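You operate a simulated robot arm through the tools that you are given. There is no shell and no other tool. Be economical: measure what you need, move in short steps, check, and stop when the job is done.

Carry out the task below with a simulated robot arm. There is one attempt and no reset: what you move stays moved.

## Task
The green coupling drips: swap its worn washer for the blue one.
Fine: bleed knob open first, shut last; the coupling waits on the free peg, then goes back; grey washer on the bench.

The check looks at the end state, three seconds after you hand in, the way a careful person would. Anything else that was tipped, shoved, dropped, spilled or broken makes it a failure.

## Robot
A 7-joint arm with a two-finger parallel gripper, fixed in place. Base frame: the origin is at the foot of the arm, x ahead of it, y to its left, z up. Readings come in mm, rad, newtons and seconds.
With the tool pointing down near the work surface it reaches from about 360 to 780 mm from the base axis. Its first joint turns from -2.897 to 2.897 rad. Payload 3.91 kg.
Tool frame: the origin (TCP) lies between the finger pads and is the grasp point; the fingertips stand 30 mm ahead of it; z points along the fingers, y is the line along which they close. Largest opening 110 mm; finger width 20, thickness 10; the body of the gripper, 48 by 112 mm, starts 55 mm behind the TCP.
Orientation is that of the tool frame in the base frame, as a unit quaternion [x, y, z, w]. With the fingers straight down and closing along the base's y, the tool's x points along the base's -x, its y along +y and its z along -z.

## Interface
- The arm moves only by the tool nudge_tool. Its argument "motion" is a list of rows, each a list of 7 numbers: the opening in per cent of the stroke, from 0 (shut) to 100 (fully open), then the shift along the base's x, y, z in mm, then the turn, a rotation vector about the base's x, y, z in rad. In form: [[gripper, tx, ty, tz, ax, ay, az], ...]. A call has 1 to 12 rows; each row shifts and turns the commanded pose from where the row before left it. A row lasts 0.2 s, in which the tool goes at most 50 mm and 0.15 rad; a call with a longer step from one row to the next is refused whole, and so is a gripper value outside its range. A pose out of reach is approached as far as the arm can. The call stops where the force on the tool passes 40 N (or 10 N more than at its start, if that is more) or the arm is blocked; 0.2 s more then pass. The fingers move at their own pace (about 153 mm/s each) and stop on an object; they squeeze with about 26 N. The grip force told is the motor's: it shows also when the fingers shut on nothing. Time passes only in rows, and 0.2 s behind the last, so rows that do not move let the fingers close. The reply holds the time, the measured pose of the TCP, the force on the tool along the base axes, the opening and the grip force, in the units named above and with some noise, with the torque about the TCP (base axes, N m) and any sound that the robot's microphone picked up, and new pictures: "show" is both (left out), scene, wrist or none.
- Cameras (640 x 400 px; columns grow to the right, rows downward): "scene" is fixed at [397.6, -649.7, 1673.1]; the picture's right is [1.00, 0.10, 0.00], its down [0.05, -0.53, -0.85] and it looks along [-0.08, 0.85, -0.53] (base axes); focal length 323 px, centre (320, 200). "wrist" rides on the gripper at [77, 7, -114] in the tool frame; the picture's right is [-0.09, 1.00, 0.00], its down [-0.80, -0.07, -0.59] and it looks along [-0.59, -0.05, 0.80] (tool axes); focal length 270 px, centre (320, 200). There is no depth. A picture from a camera that has moved, and an enlarged one, comes with that camera's place and axes in the base frame and with its lens.
- lift_body(by): slides the trunk up (or, below 0, down) by that many mm; the arm rides with it, the base frame stays. It gives what a move gives, with no picture.
- inspect(camera, box): a new picture of the part [left, top, right, bottom] of that camera's present view, enlarged. No time passes.
- job_done(): hands the job in; it is judged then, once.

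Go step by step. Nothing tells you positions but the pictures and the camera data: compare them with the known pose of the tool, close in by small moves and look again before you grip or let go. The budget is 120 turns and 200 pictures, counting those below and the enlarged ones. Unless the task says otherwise, let go and move clear before handing in, and close with one line.

The tools are called after "Emit:" as name(argument=value, ...) on one line, values as JSON. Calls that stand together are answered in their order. nudge_tool: Moves the arm, as the interface text tells. Its arguments: {"type":"object","properties":{"motion":{"type":"array","items":{"type":"array","items":{"type":"number"}}},"show":{"type":"string","enum":["both","scene","wrist","none"]}},"required":["motion"]} The other tools are called the same way: lift_body (by) slides the trunk up or down; inspect (camera, box) takes an enlarged picture of a part of a camera's view; job_done () hands the job in.

At the start:

```text
t: 0.0
tool_pos: [335.2, 198.2, 1305.5]
tool_rot: [0.0, 1.0, 0.0, 0.0]
wrist_force: [-0.5, -0.3, 0.8]
moment: [0.0, -0.02, 0.02]
grip_width: 110.1
finger_force: 0.0
trunk travel left (down, up): [-575.0, 35.0]
```

scene: 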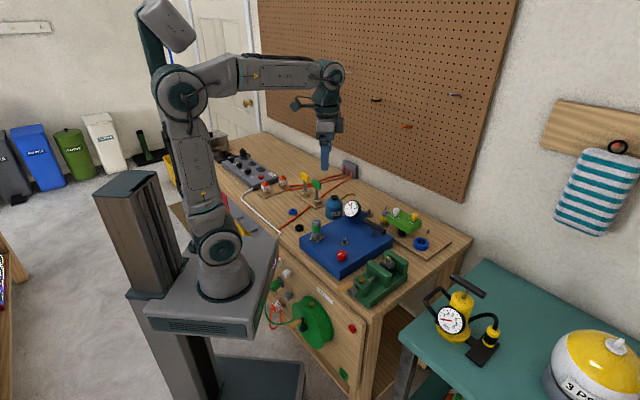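
wrist: 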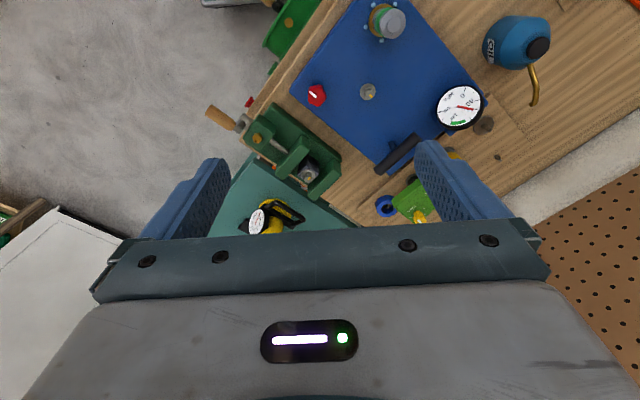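

I see a workbench with a blue board carrying a coupling, a peg, a red knob and a gauge, and washers lie around. I'll enlarge the views first.

Emit:
inspect(camera="scene", box=[270, 170, 450, 285])

Emit:
inspect(camera="wrist", box=[230, 0, 550, 200])

Emit:
inspect(camera="scene", box=[200, 130, 380, 245])

```text
3.48 times, centred on (360, 228) of scene
camera zoom: at [397.6, -649.7, 1673.1], right [1.0, 0.1, 0.0], down [0.05, -0.53, -0.85], along [-0.08, 0.85, -0.53], focal length 1122 px, centre (181, 104)
```

zoom: 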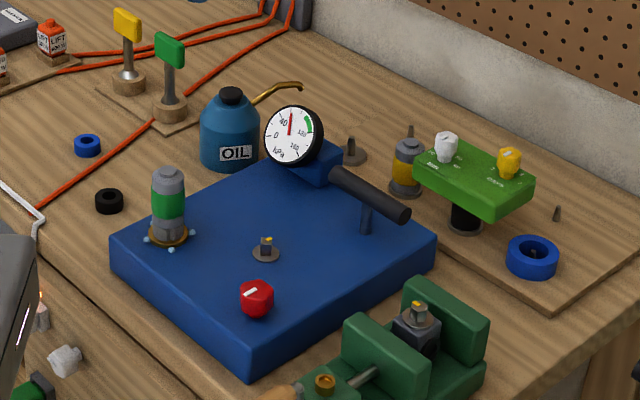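

```text
2.00 times, centred on (390, 100) of wrist
camera zoom: at [258.1, 204.8, 1421.4], right [0.09, 1.0, 0.0], down [0.8, -0.07, 0.59], along [0.59, -0.05, -0.8], focal length 541 px, centre (180, 400)
```

zoom: 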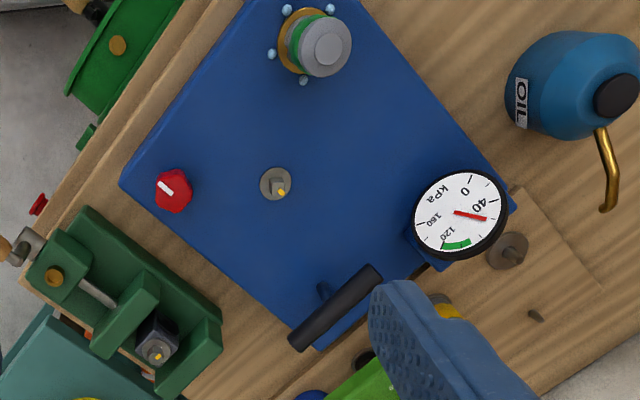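

```text
3.48 times, centred on (290, 188) of scene
camera zoom: at [397.6, -649.7, 1673.1], right [1.0, 0.1, 0.0], down [0.05, -0.53, -0.85], along [-0.08, 0.85, -0.53], focal length 1122 px, centre (424, 244)
```

zoom: 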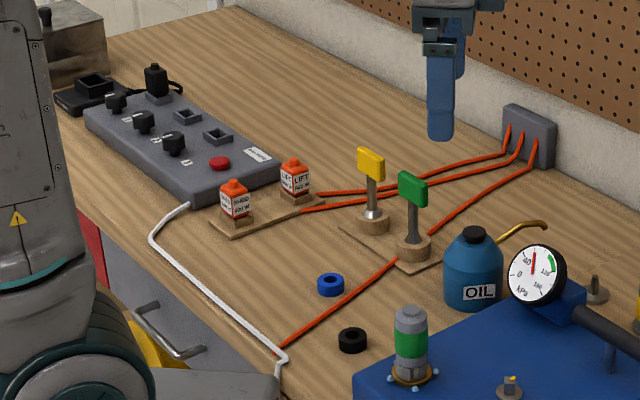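

The coupling top is near (292,300,993), the red knob near (390,188,940) and the board peg near (402,282). I'll go lower for a closer look.

Emit:
nudge_tool(motion=[[100, 0, 0, -40, 0, 0, 0], [100, 0, 0, -40, 0, 0, 0], [100, 0, 0, -40, 0, 0, 0], [100, 0, 0, -30, 0, 0, 0]], show="wrist")

Emit:
inspect(camera="scene", box=[380, 200, 440, 255])

Emit:
inspect(camera="scene", box=[300, 190, 380, 270])

Emit:
inspect(camera="scene", box=[240, 250, 370, 380])

```text
t: 1.0
tool_pos: [336.7, 198.5, 1156.6]
tool_rot: [0.0, 1.0, 0.0, 0.0]
wrist_force: [0.5, -0.5, 0.1]
moment: [-0.02, 0.03, 0.0]
grip_width: 110.0
finger_force: 0.1
trunk travel left (down, up): [-575.0, 35.0]
camera wrist: at [258.3, 204.5, 1271.0], right [0.09, 1.0, 0.0], down [0.8, -0.07, 0.59], along [0.59, -0.05, -0.8], focal length 270 px, centre (320, 200)
```

wrist: 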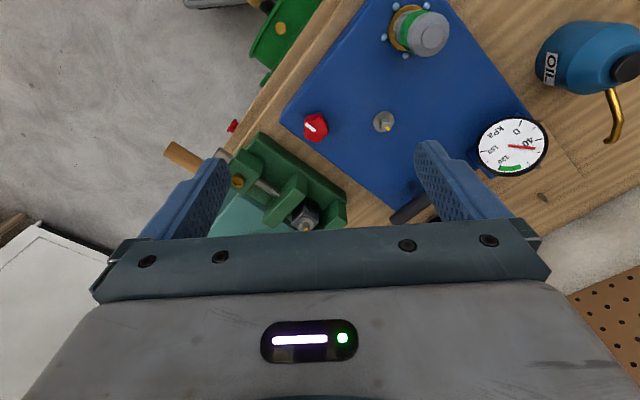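

```text
7.27 times, centred on (410, 228) of scene
camera zoom: at [397.6, -649.7, 1673.1], right [1.0, 0.1, 0.0], down [0.05, -0.53, -0.85], along [-0.08, 0.85, -0.53], focal length 2347 px, centre (-334, 0)
```

zoom: 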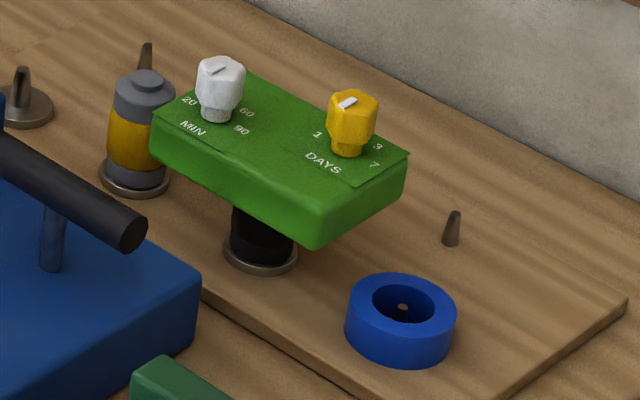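

```text
5.00 times, centred on (340, 230) of scene
camera zoom: at [397.6, -649.7, 1673.1], right [1.0, 0.1, 0.0], down [0.05, -0.53, -0.85], along [-0.08, 0.85, -0.53], focal length 1614 px, centre (220, 50)
```

zoom: 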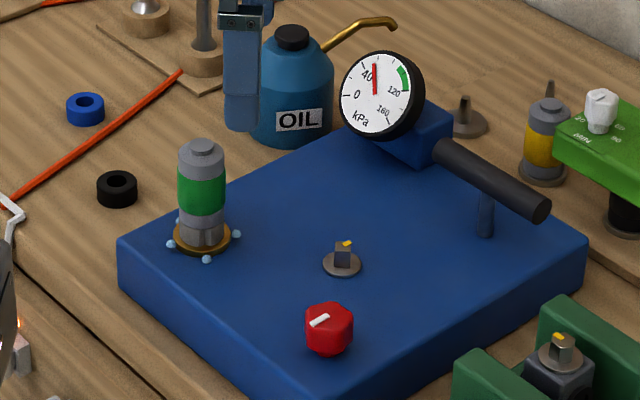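

```text
3.08 times, centred on (305, 315) of scene
camera zoom: at [397.6, -649.7, 1673.1], right [1.0, 0.1, 0.0], down [0.05, -0.53, -0.85], along [-0.08, 0.85, -0.53], focal length 993 px, centre (366, -154)
```

zoom: 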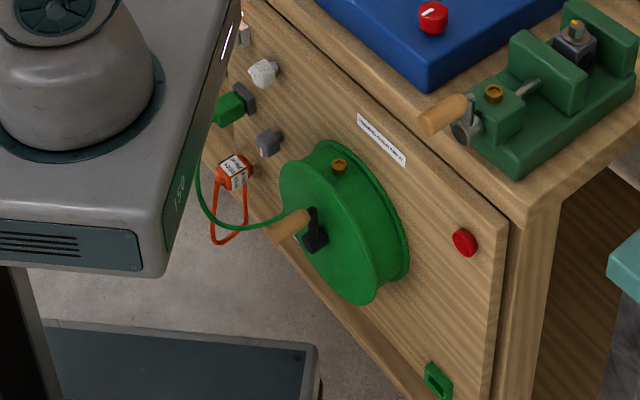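

The blue rig carries the gauge (about 40 kPa), the green coupling, the red knob and a centre stem. I'll go closer over the rig to see the coupling seat and the knob.

Emit:
nudge_tool(motion=[[100, -15, 5, -25, 0, 0, 0], [100, -15, 5, -25, 0, 0, 0], [100, -10, 0, -10, 0, 0, 0]], show="wrist")

Emit:
inspect(camera="wrist", box=[280, 0, 480, 125])

Emit:
inspect(camera="scene", box=[300, 210, 340, 250])

Emit:
inspect(camera="scene", box=[325, 230, 365, 270])

```text
t: 1.8
tool_pos: [295.8, 207.4, 1096.6]
tool_rot: [0.0, 1.0, 0.001, 0.0]
wrist_force: [-0.1, -0.4, 0.3]
moment: [0.01, -0.02, 0.0]
grip_width: 110.0
finger_force: 0.1
trunk travel left (down, up): [-575.0, 35.0]
camera wrist: at [218.1, 214.4, 1211.2], right [0.09, 1.0, 0.0], down [0.8, -0.07, 0.59], along [0.59, -0.05, -0.8], focal length 270 px, centre (320, 200)
```

wrist: 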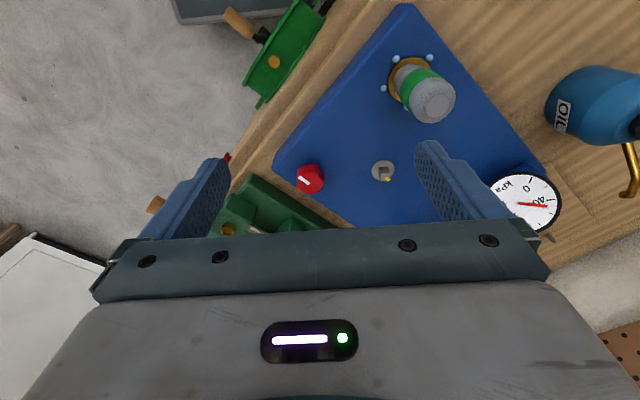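

```text
3.20 times, centred on (380, 62) of wrist
camera zoom: at [218.1, 214.4, 1211.2], right [0.09, 1.0, 0.0], down [0.8, -0.07, 0.59], along [0.59, -0.05, -0.8], focal length 865 px, centre (128, 640)
```

zoom: 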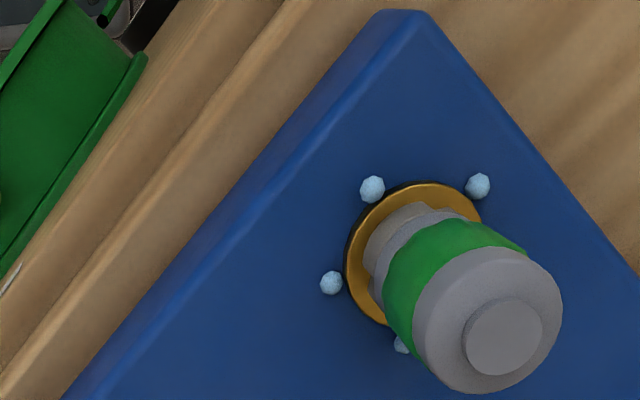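

```text
10.00 times, centred on (320, 230) of scene
camera zoom: at [397.6, -649.7, 1673.1], right [1.0, 0.1, 0.0], down [0.05, -0.53, -0.85], along [-0.08, 0.85, -0.53], focal length 3227 px, centre (320, -100)
```

zoom: 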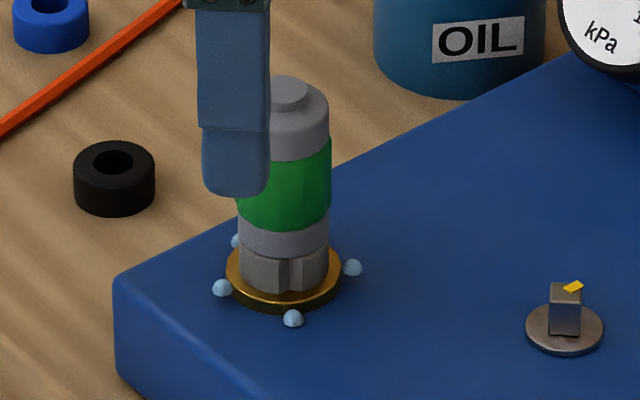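

```text
10.00 times, centred on (345, 250) of scene
camera zoom: at [397.6, -649.7, 1673.1], right [1.0, 0.1, 0.0], down [0.05, -0.53, -0.85], along [-0.08, 0.85, -0.53], focal length 3227 px, centre (70, -300)
```

zoom: 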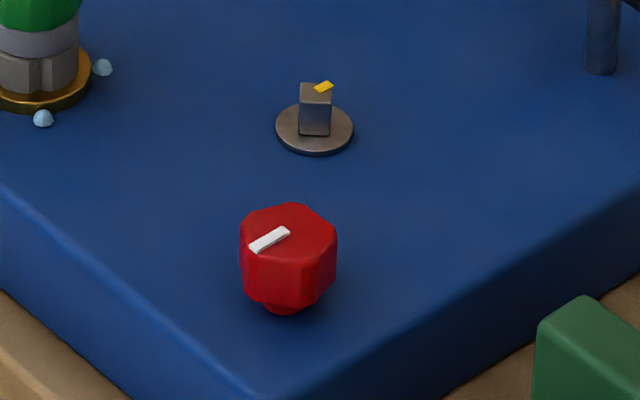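

The coupling sits slotted on a brass flange with drips around it. Next I'll look from near the back-right board at the free peg candidates.

Emit:
nudge_tool(motion=[[100, 15, 30, 10, 0, 0, 0], [100, 20, 30, 10, 0, 0, 0], [100, 20, 35, 10, 0, 0, 0], [100, 25, 35, 5, 0, 0, 0], [100, 25, 35, 0, 0, 0, 0], [100, 25, 35, 0, 0, 0, 0], [100, 20, 20, 0, 0, 0, 0]], show="both")

Emit:
inspect(camera="wrist", box=[220, 80, 460, 230])

```text
t: 3.4
tool_pos: [447.3, 428.5, 1132.6]
tool_rot: [0.0, 1.0, -0.001, 0.0]
wrist_force: [0.2, -0.4, 0.3]
moment: [0.0, -0.04, -0.01]
grip_width: 109.8
finger_force: 0.0
trunk travel left (down, up): [-575.0, 35.0]
camera wrist: at [369.0, 435.0, 1247.0], right [0.09, 1.0, 0.0], down [0.8, -0.07, 0.59], along [0.59, -0.05, -0.8], focal length 270 px, centre (320, 200)
```

scene: 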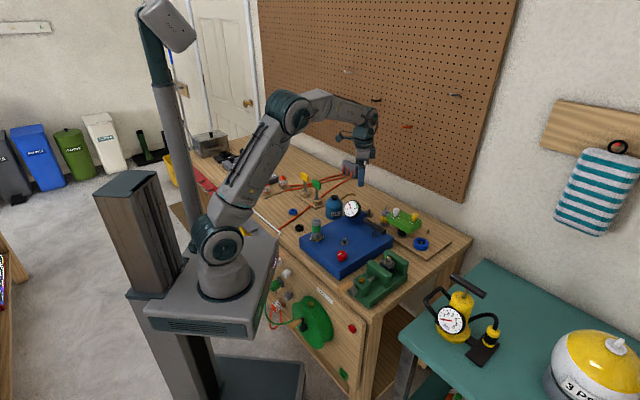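
wrist: 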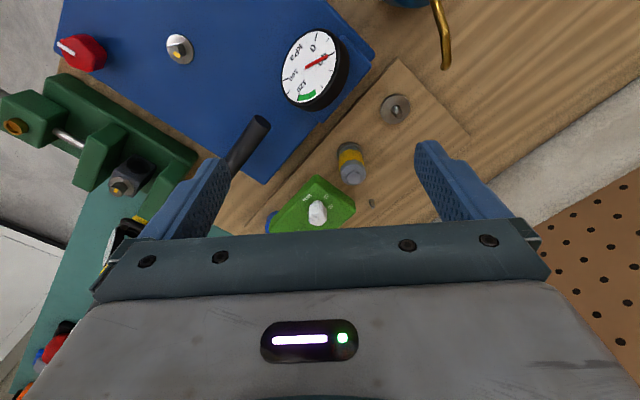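

```text
2.67 times, centred on (340, 155) of wrist
camera zoom: at [369.0, 435.0, 1247.0], right [0.09, 1.0, 0.0], down [0.8, -0.07, 0.59], along [0.59, -0.05, -0.8], focal length 721 px, centre (267, 320)
```

zoom: 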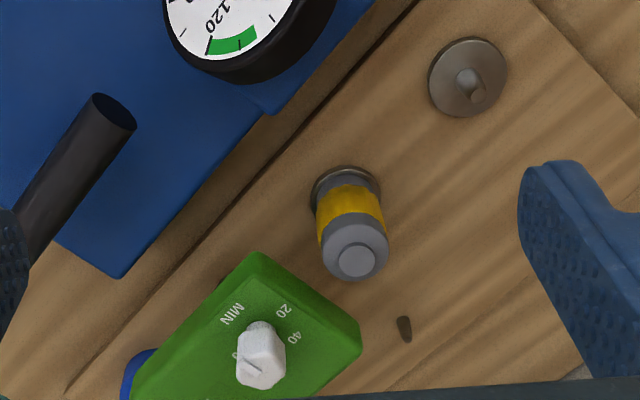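

The free peg is the disc with a pin at about (497,521), z about 886. Next is the bleed knob, so I'll move above it.

Emit:
nudge_tool(motion=[[100, -10, -40, 0, 0, 0, 0], [100, -10, -40, 0, 0, 0, 0], [100, -10, -40, -5, 0, 0, 0], [100, -10, -40, -10, 0, 0, 0], [100, -10, -40, -20, 0, 0, 0], [100, -10, -40, -25, 0, 0, 0], [100, 0, 0, -22, 0, 0, 0]], show="wrist")

Emit:
inspect(camera="wrist", box=[240, 110, 400, 210])

```text
t: 5.0
tool_pos: [385.8, 188.3, 1049.5]
tool_rot: [0.0, 1.0, 0.0, 0.0]
wrist_force: [-0.6, 0.2, 0.1]
moment: [0.01, -0.02, -0.02]
grip_width: 110.2
finger_force: 0.1
trunk travel left (down, up): [-575.0, 35.0]
camera wrist: at [308.8, 194.6, 1165.0], right [0.09, 1.0, 0.0], down [0.8, -0.07, 0.59], along [0.59, -0.05, -0.8], focal length 270 px, centre (320, 200)
```

wrist: 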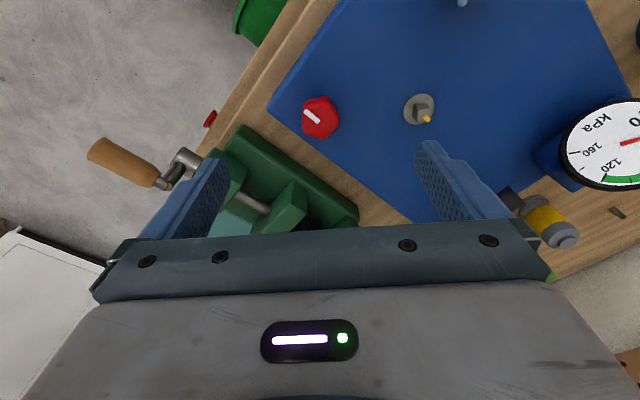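

```text
4.00 times, centred on (320, 160) of wrist
camera zoom: at [308.8, 194.6, 1165.0], right [0.09, 1.0, 0.0], down [0.8, -0.07, 0.59], along [0.59, -0.05, -0.8], focal length 1081 px, centre (320, 360)
```

zoom: 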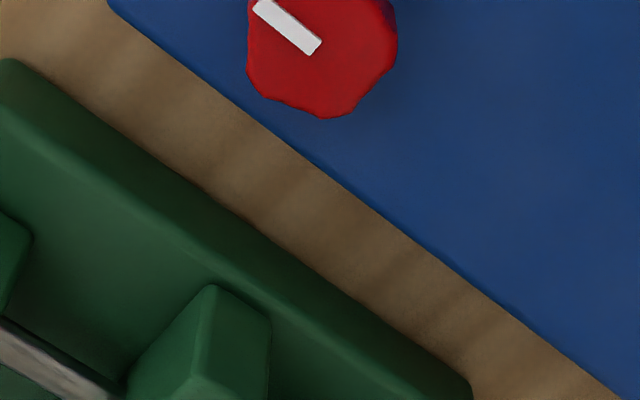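

Emit:
inspect(camera="wrist", box=[270, 75, 370, 155])

Emit:
inspect(camera="wrist", box=[380, 70, 460, 140])

```text
5.00 times, centred on (320, 115) of wrist
camera zoom: at [308.8, 194.6, 1165.0], right [0.09, 1.0, 0.0], down [0.8, -0.07, 0.59], along [0.59, -0.05, -0.8], focal length 1351 px, centre (320, 625)
```

zoom: 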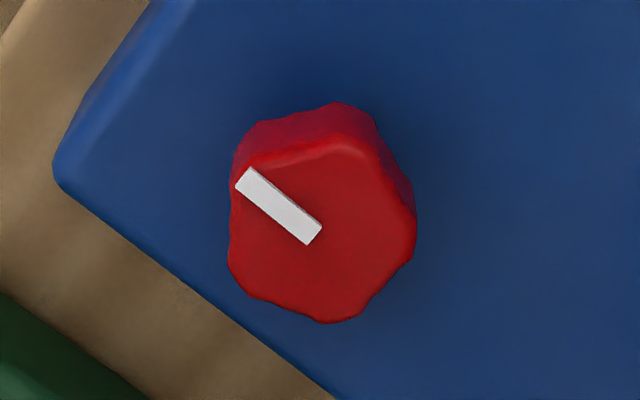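

```text
5.71 times, centred on (420, 105) of wrist
camera zoom: at [308.8, 194.6, 1165.0], right [0.09, 1.0, 0.0], down [0.8, -0.07, 0.59], along [0.59, -0.05, -0.8], focal length 1544 px, centre (-251, 743)
```

zoom: 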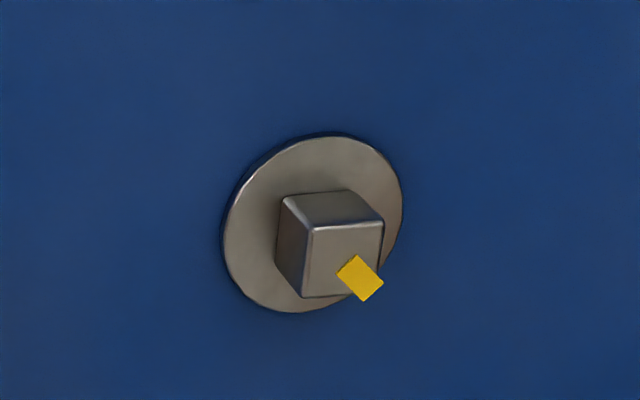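

The knob axis is at (390,188), top z about 946. I'll narrow the opening, centre, go down, and check before closing.

Emit:
nudge_tool(motion=[[50, 4, 0, -30, 0, 0, 0], [50, 0, 0, -30, 0, 0, 0], [50, 0, 0, -20, 0, 0, 0], [50, 0, 0, -16, 0, 0, 0]], show="both")

Emit:
inspect(camera="wrist", box=[220, 100, 420, 225])

```text
t: 6.0
tool_pos: [390.8, 189.0, 952.6]
tool_rot: [0.0, 1.0, 0.0, 0.001]
wrist_force: [-0.4, -1.0, -0.3]
moment: [0.0, -0.03, 0.01]
grip_width: 55.2
finger_force: 0.0
trunk travel left (down, up): [-575.0, 35.0]
camera wrist: at [312.5, 194.2, 1068.2], right [0.09, 1.0, 0.0], down [0.8, -0.07, 0.59], along [0.59, -0.05, -0.8], focal length 270 px, centre (320, 200)
```

scene: 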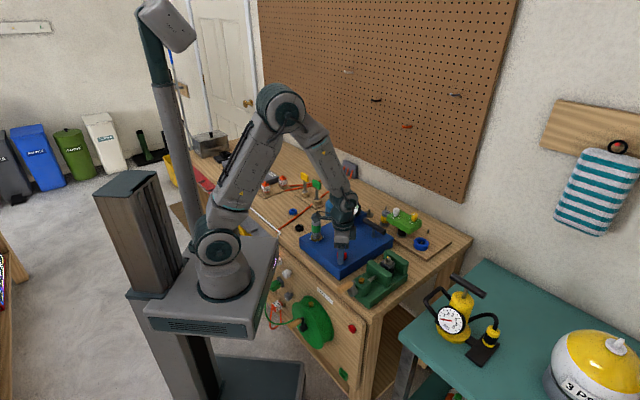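
wrist: 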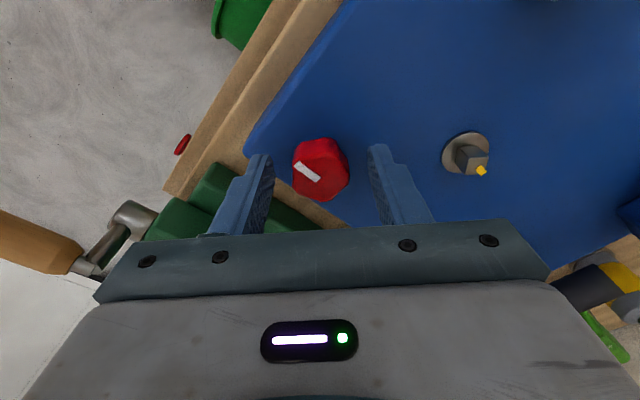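

```text
3.20 times, centred on (320, 162) of wrist
camera zoom: at [312.5, 194.2, 1068.2], right [0.09, 1.0, 0.0], down [0.8, -0.07, 0.59], along [0.59, -0.05, -0.8], focal length 865 px, centre (320, 320)
```

zoom: 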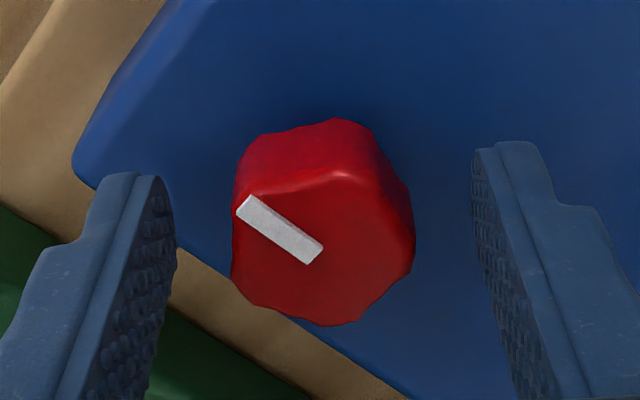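

The knob is between the pads. I'll centre on it, grip, and try turning counter-clockwise slowly.

Emit:
nudge_tool(motion=[[50, -3, -1, -2, 0, 0, 0], [10, 0, 0, 0, 0, 0, 0], [10, 0, 0, 0, 0, 0, 0], [10, 0, 0, 0, 0, 0, 0.1], [10, 0, 0, 0, 0, 0, 0.1], [10, 0, 0, 0, 0, 0, 0.1]], show="wrist")

Emit:
inspect(camera="scene", box=[300, 190, 380, 270])

```text
t: 7.4
tool_pos: [387.1, 186.2, 951.8]
tool_rot: [-0.149, 0.989, -0.001, -0.001]
wrist_force: [0.7, -5.5, 1.9]
moment: [0.01, 0.22, -0.76]
grip_width: 33.7
finger_force: 45.5
trunk travel left (down, up): [-575.0, 35.0]
camera wrist: at [310.5, 169.2, 1066.4], right [-0.21, 0.98, 0.0], down [0.79, 0.17, 0.59], along [0.58, 0.12, -0.8], focal length 270 px, centre (320, 200)
```

wrist: 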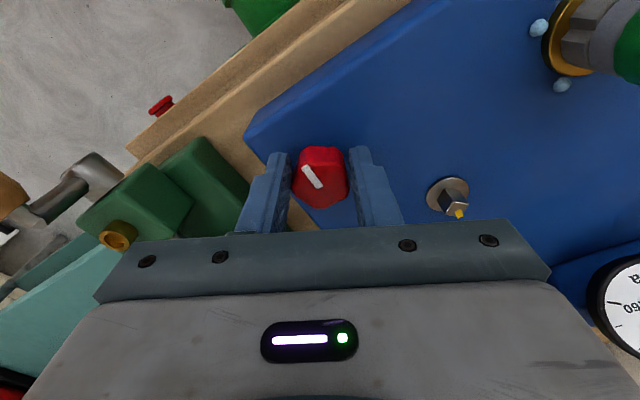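

```text
5.00 times, centred on (340, 230) of scene
camera zoom: at [397.6, -649.7, 1673.1], right [1.0, 0.1, 0.0], down [0.05, -0.53, -0.85], along [-0.08, 0.85, -0.53], focal length 1614 px, centre (220, 50)
```

zoom: 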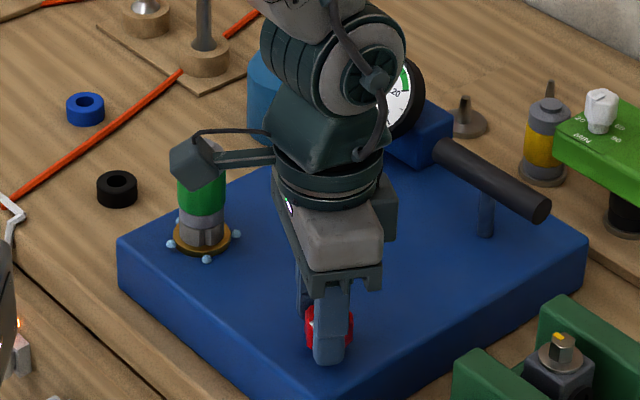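

The pointer didn't follow, so the knob slipped or sits against its stop in this direction (0.76 N·m). I'll try the other way.

Emit:
nudge_tool(motion=[[50, 0, 2, 0, 0, 0, 0], [50, 0, 0, 0, 0, 0, 0], [10, 0, 0, 0, 0, 0, 0], [10, 0, 0, 0, 0, 0, 0], [10, 0, 0, 0, 0, 0, -0.1], [10, 0, 0, 0, 0, 0, -0.1], [10, 0, 0, 0, 0, 0, -0.1]], show="wrist")

Emit:
inspect(camera="wrist", box=[270, 120, 370, 200])

```text
t: 9.0
tool_pos: [388.1, 186.9, 950.9]
tool_rot: [0.001, 1.0, 0.001, 0.0]
wrist_force: [9.2, -19.6, 0.0]
moment: [-0.96, 0.06, -0.06]
grip_width: 33.8
finger_force: 45.4
trunk travel left (down, up): [-575.0, 35.0]
camera wrist: at [310.0, 193.8, 1066.3], right [0.09, 1.0, 0.0], down [0.8, -0.07, 0.59], along [0.59, -0.05, -0.8], focal length 270 px, centre (320, 200)
```

wrist: 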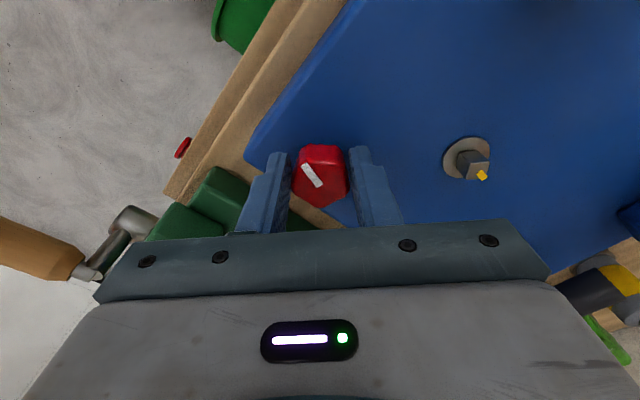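

```text
5.00 times, centred on (320, 160) of wrist
camera zoom: at [310.0, 193.8, 1066.3], right [0.09, 1.0, 0.0], down [0.8, -0.07, 0.59], along [0.59, -0.05, -0.8], focal length 1351 px, centre (320, 400)
```

zoom: 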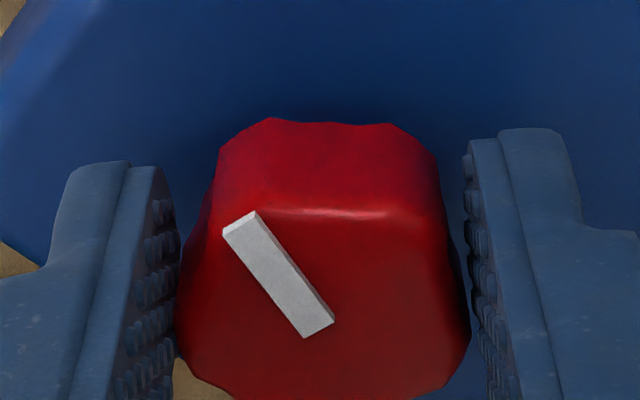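

The knob followed clockwise freely, so counter-clockwise seems to be the stop. I'll ease the side load, turn further clockwise, and check the gauge.

Emit:
nudge_tool(motion=[[10, 1, -2, 0, 0, 0, -0.12], [10, 0, 0, 0, 0, 0, -0.12], [10, 0, 0, 0, 0, 0, -0.12], [10, 0, 0, 0, 0, 0, -0.12]], show="wrist")

Emit:
inspect(camera="wrist", box=[270, 120, 370, 200])

Emit:
inspect(camera="scene", box=[320, 190, 380, 250])

```text
t: 10.0
tool_pos: [388.9, 188.6, 951.4]
tool_rot: [0.237, 0.971, 0.001, 0.0]
wrist_force: [1.9, 9.7, -3.2]
moment: [0.68, 0.42, 0.06]
grip_width: 33.8
finger_force: 45.2
trunk travel left (down, up): [-575.0, 35.0]
camera wrist: at [322.2, 230.6, 1066.2], right [0.54, 0.84, 0.0], down [0.68, -0.43, 0.59], along [0.5, -0.32, -0.8], focal length 270 px, centre (320, 200)
```

wrist: 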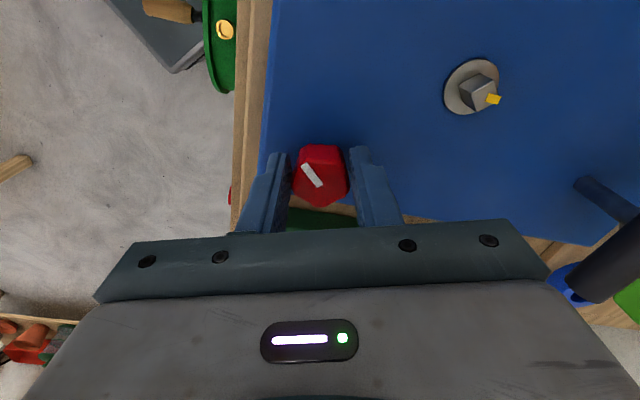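

```text
5.00 times, centred on (320, 160) of wrist
camera zoom: at [322.2, 230.6, 1066.2], right [0.54, 0.84, 0.0], down [0.68, -0.43, 0.59], along [0.5, -0.32, -0.8], focal length 1351 px, centre (320, 400)
```

zoom: 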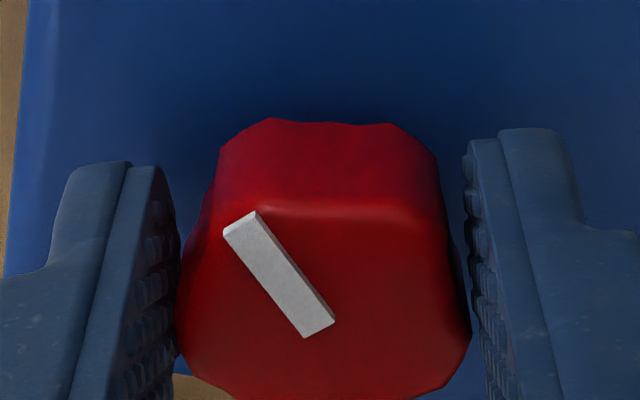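

```text
6.67 times, centred on (350, 220) of scene
camera zoom: at [397.6, -649.7, 1673.1], right [1.0, 0.1, 0.0], down [0.05, -0.53, -0.85], along [-0.08, 0.85, -0.53], focal length 2151 px, centre (120, 67)
```

zoom: 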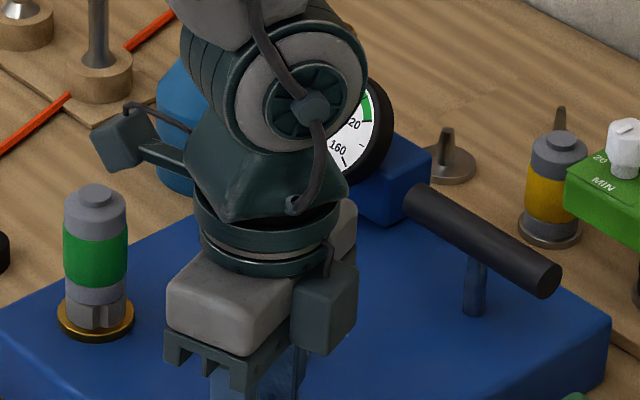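

The drips have vanished, so the pressure is bleeding. I'll turn on clockwise to about a quarter turn.

Emit:
nudge_tool(motion=[[10, 0, 0, 0, 0, 0, -0.12], [10, 0, 0, 0, 0, 0, -0.12], [10, 0, 0, 0, 0, 0, -0.12], [10, 0, 0, 0, 0, 0, -0.12], [10, 0, 0, 0, 0, 0, -0.12], [10, 0, 0, 0, 0, 0, -0.12]], show="wrist")

Emit:
inspect(camera="wrist", box=[270, 120, 370, 200])

```text
t: 11.4
tool_pos: [390.6, 192.5, 952.0]
tool_rot: [0.566, 0.825, 0.001, 0.001]
wrist_force: [12.2, 31.8, 3.8]
moment: [0.81, -0.16, 0.1]
grip_width: 33.9
finger_force: 45.1
trunk travel left (down, up): [-575.0, 35.0]
camera wrist: at [368.1, 265.6, 1066.1], right [0.96, 0.28, 0.0], down [0.22, -0.77, 0.6], along [0.17, -0.57, -0.8], focal length 270 px, centre (320, 200)
```

wrist: 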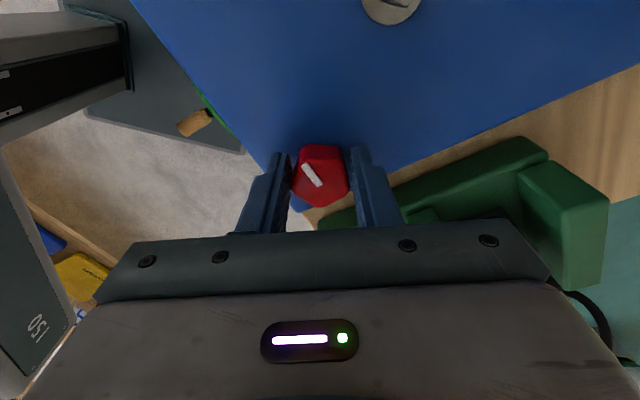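

```text
5.00 times, centred on (320, 160) of wrist
camera zoom: at [368.1, 265.6, 1066.1], right [0.96, 0.28, 0.0], down [0.22, -0.77, 0.6], along [0.17, -0.57, -0.8], focal length 1351 px, centre (320, 400)
```

zoom: 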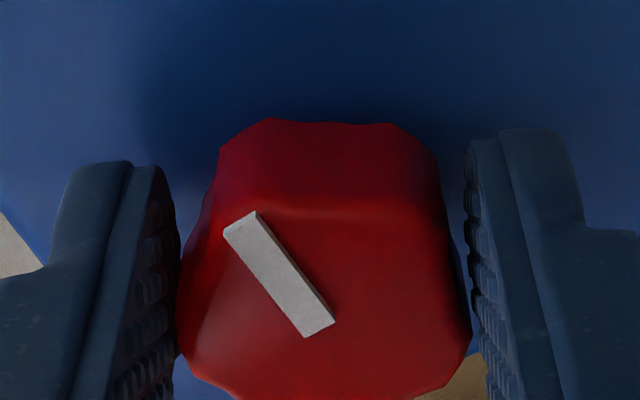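

The knob has turned about 86° clockwise and the side load is rising. I'll let go and rise to look at the gauge.

Emit:
nudge_tool(motion=[[50, 0, 0, 0, 0, 0, 0], [50, 0, 0, 0, 0, 0, 0], [50, 0, 0, 30, 0, 0, 0], [50, 0, 0, 40, 0, 0, 0.1], [50, 0, 0, 40, 0, 0, 0.15], [50, 0, 0, 0, 0, 0, 0.15], [50, 0, 0, 0, 0, 0, 0.15], [50, 0, 0, 0, 0, 0, 0.15], [50, 0, 0, 0, 0, 0, 0.15], [50, 0, 0, 0, 0, 0, 0.15], [50, 0, 0, 0, 0, 0, 0.15], [50, 0, 0, 0, 0, 0, 0.05]], show="wrist")

Emit:
inspect(camera="scene", box=[290, 190, 370, 270])

Emit:
inspect(camera="wrist", box=[260, 60, 380, 150])

```text
t: 14.0
tool_pos: [387.9, 186.5, 1061.9]
tool_rot: [0.0, 1.0, 0.0, -0.001]
wrist_force: [-0.3, 0.0, 0.6]
moment: [-0.01, -0.01, -0.01]
grip_width: 55.0
finger_force: 0.1
trunk travel left (down, up): [-575.0, 35.0]
camera wrist: at [310.1, 193.7, 1176.5], right [0.09, 1.0, 0.0], down [0.8, -0.07, 0.59], along [0.59, -0.05, -0.8], focal length 270 px, centre (320, 200)
```

wrist: 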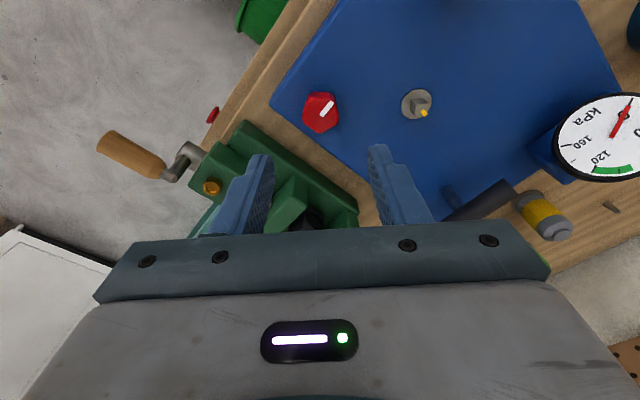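

```text
5.00 times, centred on (330, 230) of scene
camera zoom: at [397.6, -649.7, 1673.1], right [1.0, 0.1, 0.0], down [0.05, -0.53, -0.85], along [-0.08, 0.85, -0.53], focal length 1614 px, centre (270, 50)
```

zoom: 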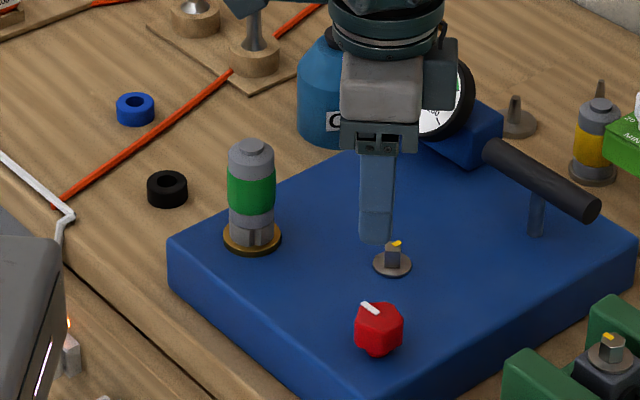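

```text
4.44 times, centred on (320, 105) of wrist
camera zoom: at [310.1, 193.7, 1176.5], right [0.09, 1.0, 0.0], down [0.8, -0.07, 0.59], along [0.59, -0.05, -0.8], focal length 1201 px, centre (320, 622)
```

zoom: 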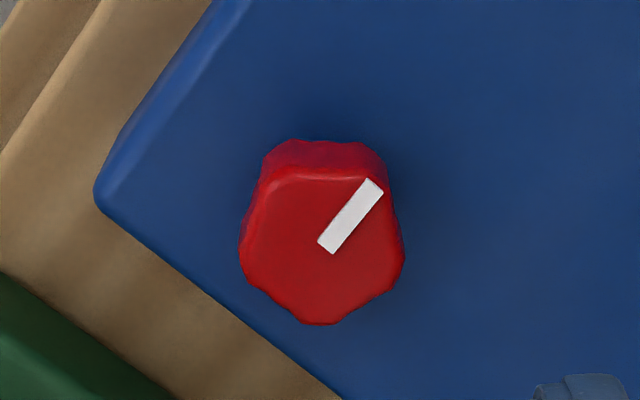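

The knob has turned 90°. Now I'll move above the coupling at about (293,303).

Emit:
nudge_tool(motion=[[60, -15, 20, 10, 0, 0, 0], [70, -20, 25, 0, 0, 0, 0], [70, -20, 25, 0, 0, 0, 0], [70, -20, 25, 0, 0, 0, 0], [70, -20, 21, 0, 0, 0, 0], [70, 0, 0, 0, 0, 0, 0]], show="wrist")

Emit:
inspect(camera="wrist", box=[240, 80, 400, 200])

Emit:
inspect(camera="scene", box=[300, 190, 380, 270])

```text
t: 15.4
tool_pos: [292.8, 304.0, 1071.6]
tool_rot: [0.002, 1.0, 0.0, 0.0]
wrist_force: [0.9, -0.3, -0.1]
moment: [0.0, -0.02, 0.02]
grip_width: 77.0
finger_force: 0.1
trunk travel left (down, up): [-575.0, 35.0]
camera wrist: at [215.2, 310.4, 1186.0], right [0.09, 1.0, 0.0], down [0.8, -0.07, 0.59], along [0.59, -0.05, -0.8], focal length 270 px, centre (320, 200)
```

wrist: 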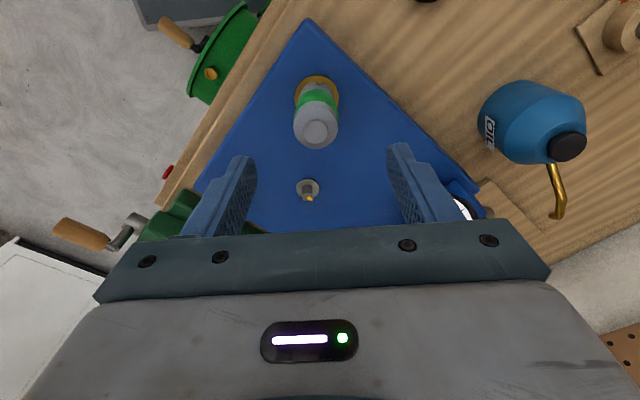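

```text
3.33 times, centred on (320, 140) of wrist
camera zoom: at [215.2, 310.4, 1186.0], right [0.09, 1.0, 0.0], down [0.8, -0.07, 0.59], along [0.59, -0.05, -0.8], focal length 901 px, centre (320, 400)
```

zoom: 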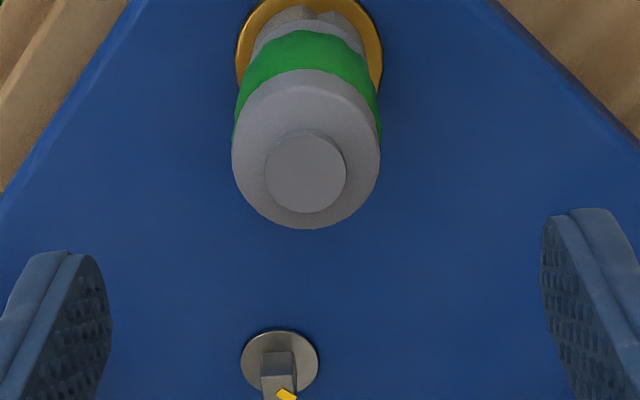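

```text
5.00 times, centred on (340, 230) of scene
camera zoom: at [397.6, -649.7, 1673.1], right [1.0, 0.1, 0.0], down [0.05, -0.53, -0.85], along [-0.08, 0.85, -0.53], focal length 1614 px, centre (220, 50)
```

zoom: 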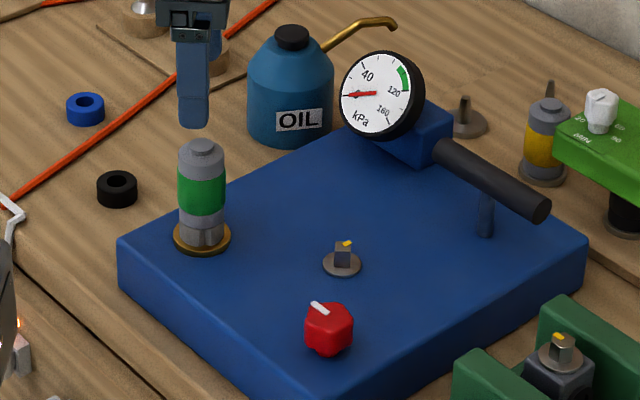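

The gauge reads 0. I'll go down around the green band, checking before I grip.

Emit:
nudge_tool(motion=[[70, 0, -3, -30, 0, 0, 0], [70, 0, 0, -30, 0, 0, 0], [70, 0, 0, -30, 0, 0, 0], [70, 0, 0, -17, 0, 0, 0]], show="wrist")

Emit:
inspect(camera="scene", box=[300, 200, 350, 250])

```text
t: 16.4
tool_pos: [293.0, 300.2, 964.4]
tool_rot: [0.001, 1.0, 0.0, -0.001]
wrist_force: [0.6, 0.4, -0.1]
moment: [-0.02, -0.01, 0.03]
grip_width: 77.0
finger_force: 0.1
trunk travel left (down, up): [-575.0, 35.0]
camera wrist: at [215.2, 306.7, 1079.5], right [0.09, 1.0, 0.0], down [0.8, -0.07, 0.59], along [0.59, -0.05, -0.8], focal length 270 px, centre (320, 200)
```

wrist: 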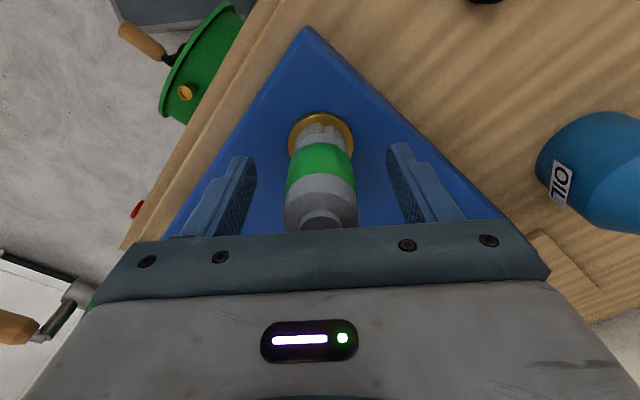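

```text
8.00 times, centred on (325, 225) of scene
camera zoom: at [397.6, -649.7, 1673.1], right [1.0, 0.1, 0.0], down [0.05, -0.53, -0.85], along [-0.08, 0.85, -0.53], focal length 2582 px, centre (280, 0)
```

zoom: 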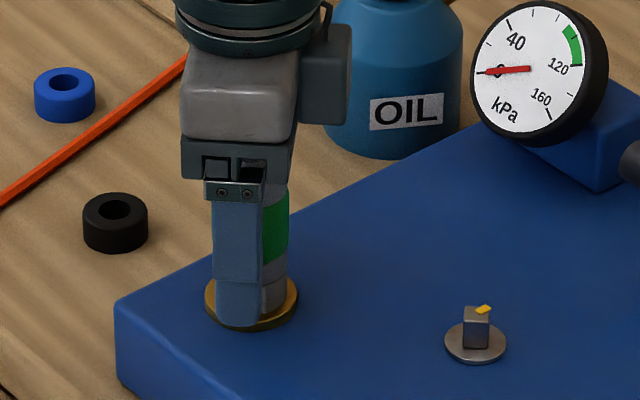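

Emit:
inspect(camera="wrist", box=[270, 100, 370, 180])

```text
5.00 times, centred on (320, 140) of wrist
camera zoom: at [215.2, 306.7, 1079.5], right [0.09, 1.0, 0.0], down [0.8, -0.07, 0.59], along [0.59, -0.05, -0.8], focal length 1351 px, centre (320, 500)
```

zoom: 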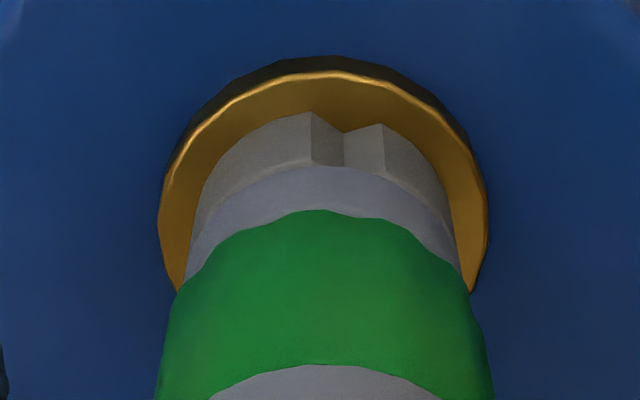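

The lower grey part is notched, either a worn washer or the coupling's jaw. I'll grip and lift gently while watching the force.

Emit:
nudge_tool(motion=[[15, 0, 0, 0, 0, 0, 0], [15, 0, 0, 0, 0, 0, 0], [15, 0, 0, 0, 0, 0, 0], [15, 0, 0, 3, 0, 0, 0], [15, 0, 0, 4, 0, 0, 0]], show="wrist")

Emit:
inspect(camera="wrist", box=[270, 100, 370, 180])

```text
t: 17.6
tool_pos: [293.6, 300.5, 972.6]
tool_rot: [0.001, 1.0, 0.001, -0.001]
wrist_force: [0.0, -2.5, -4.3]
moment: [-0.06, 0.04, -0.04]
grip_width: 33.4
finger_force: 25.8
trunk travel left (down, up): [-575.0, 35.0]
camera wrist: at [215.2, 306.7, 1087.0], right [0.09, 1.0, 0.0], down [0.8, -0.07, 0.59], along [0.59, -0.05, -0.8], focal length 270 px, centre (320, 200)
```

wrist: 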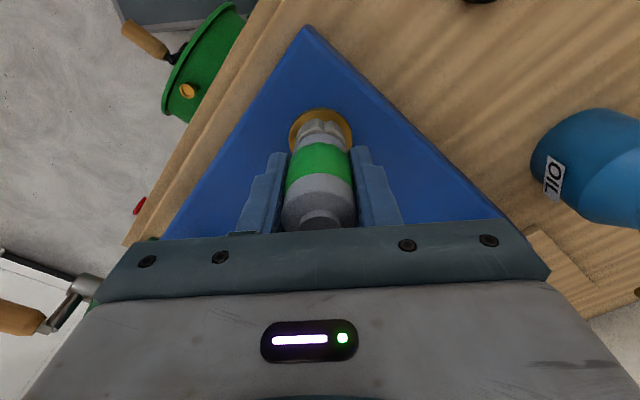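

```text
5.00 times, centred on (320, 140) of wrist
camera zoom: at [215.2, 306.7, 1087.0], right [0.09, 1.0, 0.0], down [0.8, -0.07, 0.59], along [0.59, -0.05, -0.8], focal length 1351 px, centre (320, 500)
```

zoom: 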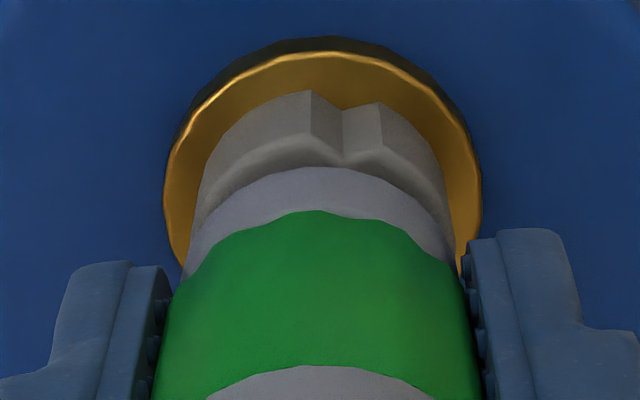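

The coupling is coming off freely and the notched grey ring, the worn washer, stays behind. I'll lift clear.

Emit:
nudge_tool(motion=[[15, 0, 0, 10, 0, 0, 0], [15, 0, 0, 20, 0, 0, 0], [15, 0, 0, 30, 0, 0, 0], [15, 0, 0, 40, 0, 0, 0], [15, 0, 0, 40, 0, 0, 0]], show="both")

Emit:
inspect(camera="wrist", box=[220, 40, 420, 180])

Emit:
inspect(camera="scene", box=[290, 190, 340, 250])

```text
t: 18.8
tool_pos: [292.0, 300.3, 1111.6]
tool_rot: [0.001, 1.0, 0.0, 0.001]
wrist_force: [0.7, 0.0, -1.7]
moment: [-0.01, -0.01, -0.03]
grip_width: 32.6
finger_force: 26.4
trunk travel left (down, up): [-575.0, 35.0]
camera wrist: at [213.8, 306.2, 1226.7], right [0.09, 1.0, 0.0], down [0.8, -0.07, 0.59], along [0.59, -0.05, -0.8], focal length 270 px, centre (320, 200)
```

scene: 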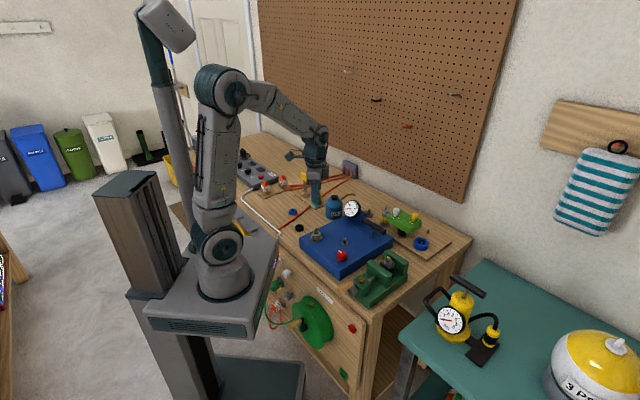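
wrist: 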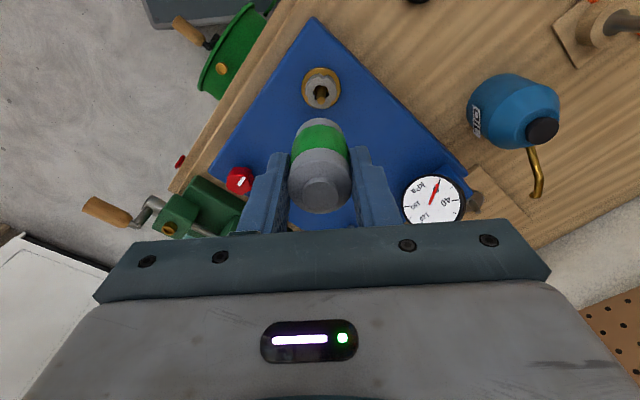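

```text
2.86 times, centred on (320, 110) of wrist
camera zoom: at [213.8, 306.2, 1226.7], right [0.09, 1.0, 0.0], down [0.8, -0.07, 0.59], along [0.59, -0.05, -0.8], focal length 772 px, centre (320, 457)
```

zoom: 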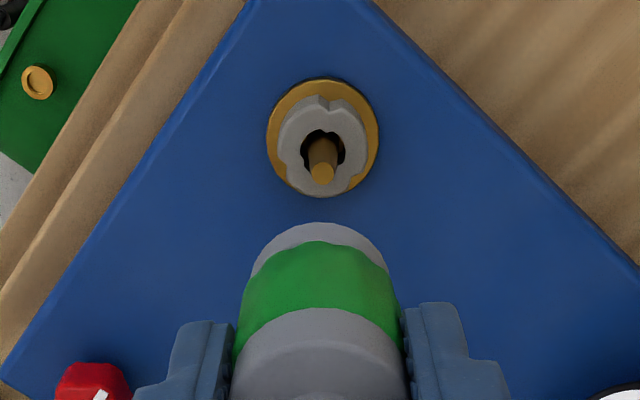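

```text
6.67 times, centred on (315, 220) of scene
camera zoom: at [397.6, -649.7, 1673.1], right [1.0, 0.1, 0.0], down [0.05, -0.53, -0.85], along [-0.08, 0.85, -0.53], focal length 2151 px, centre (353, 67)
```

zoom: 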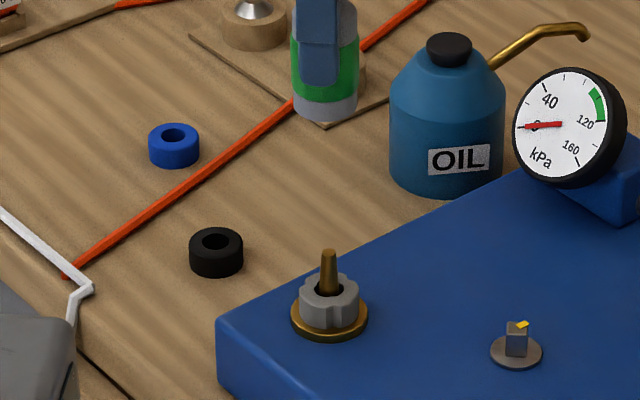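

The seat shows a tapered pin and the worn notched washer. I'll carry the coupling over to the free peg and look.

Emit:
nudge_tool(motion=[[15, 20, 22, 5, 0, 0, 0], [15, 20, 22, 5, 0, 0, 0], [15, 20, 22, 0, 0, 0, 0], [15, 20, 22, 0, 0, 0, 0], [15, 20, 22, 0, 0, 0, 0], [15, 20, 22, 0, 0, 0, 0], [15, 20, 22, 0, 0, 0, 0], [15, 20, 22, 0, 0, 0, 0], [15, 20, 22, 0, 0, 0, 0], [15, 24, 22, 0, 0, 0, 0], [15, 0, 0, 0, 0, 0, 0]], show="both")

Emit:
inspect(camera="wrist", box=[240, 40, 400, 160])

Emit:
inspect(camera="scene", box=[340, 180, 400, 230])

```text
t: 21.2
tool_pos: [496.7, 520.4, 1122.1]
tool_rot: [0.001, 1.0, 0.0, 0.0]
wrist_force: [-0.2, 0.2, -0.2]
moment: [0.03, 0.01, -0.01]
grip_width: 32.7
finger_force: 26.2
trunk travel left (down, up): [-575.0, 35.0]
camera wrist: at [418.6, 527.1, 1236.3], right [0.09, 1.0, 0.0], down [0.8, -0.07, 0.59], along [0.59, -0.05, -0.8], focal length 270 px, centre (320, 200)
```

scene: 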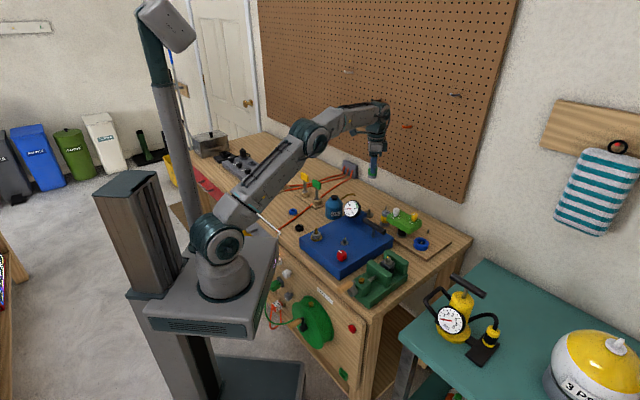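
wrist: 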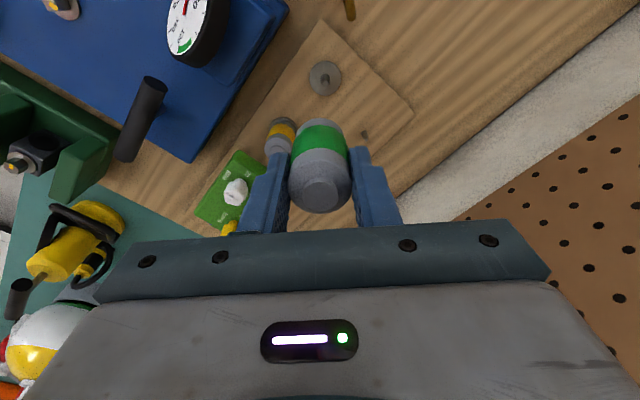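

```text
3.33 times, centred on (320, 100) of wrist
camera zoom: at [418.6, 527.1, 1236.3], right [0.09, 1.0, 0.0], down [0.8, -0.07, 0.59], along [0.59, -0.05, -0.8], focal length 901 px, centre (320, 533)
```

zoom: 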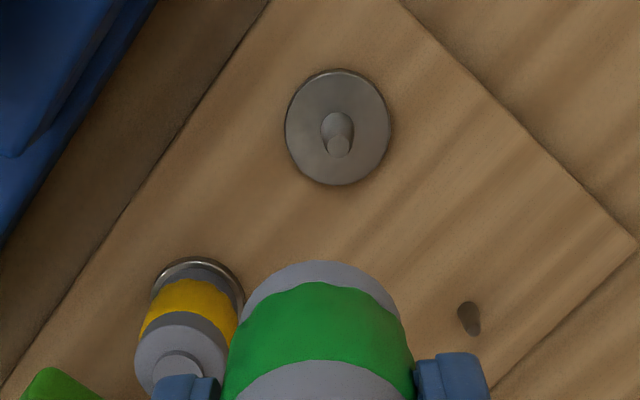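

```text
8.00 times, centred on (370, 205) of scene
camera zoom: at [397.6, -649.7, 1673.1], right [1.0, 0.1, 0.0], down [0.05, -0.53, -0.85], along [-0.08, 0.85, -0.53], focal length 2582 px, centre (-80, 160)
```

zoom: 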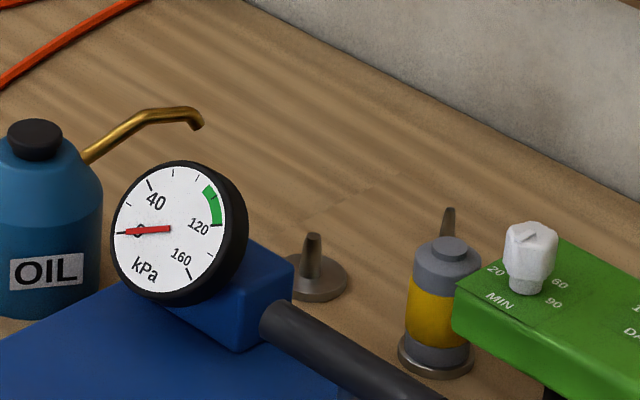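

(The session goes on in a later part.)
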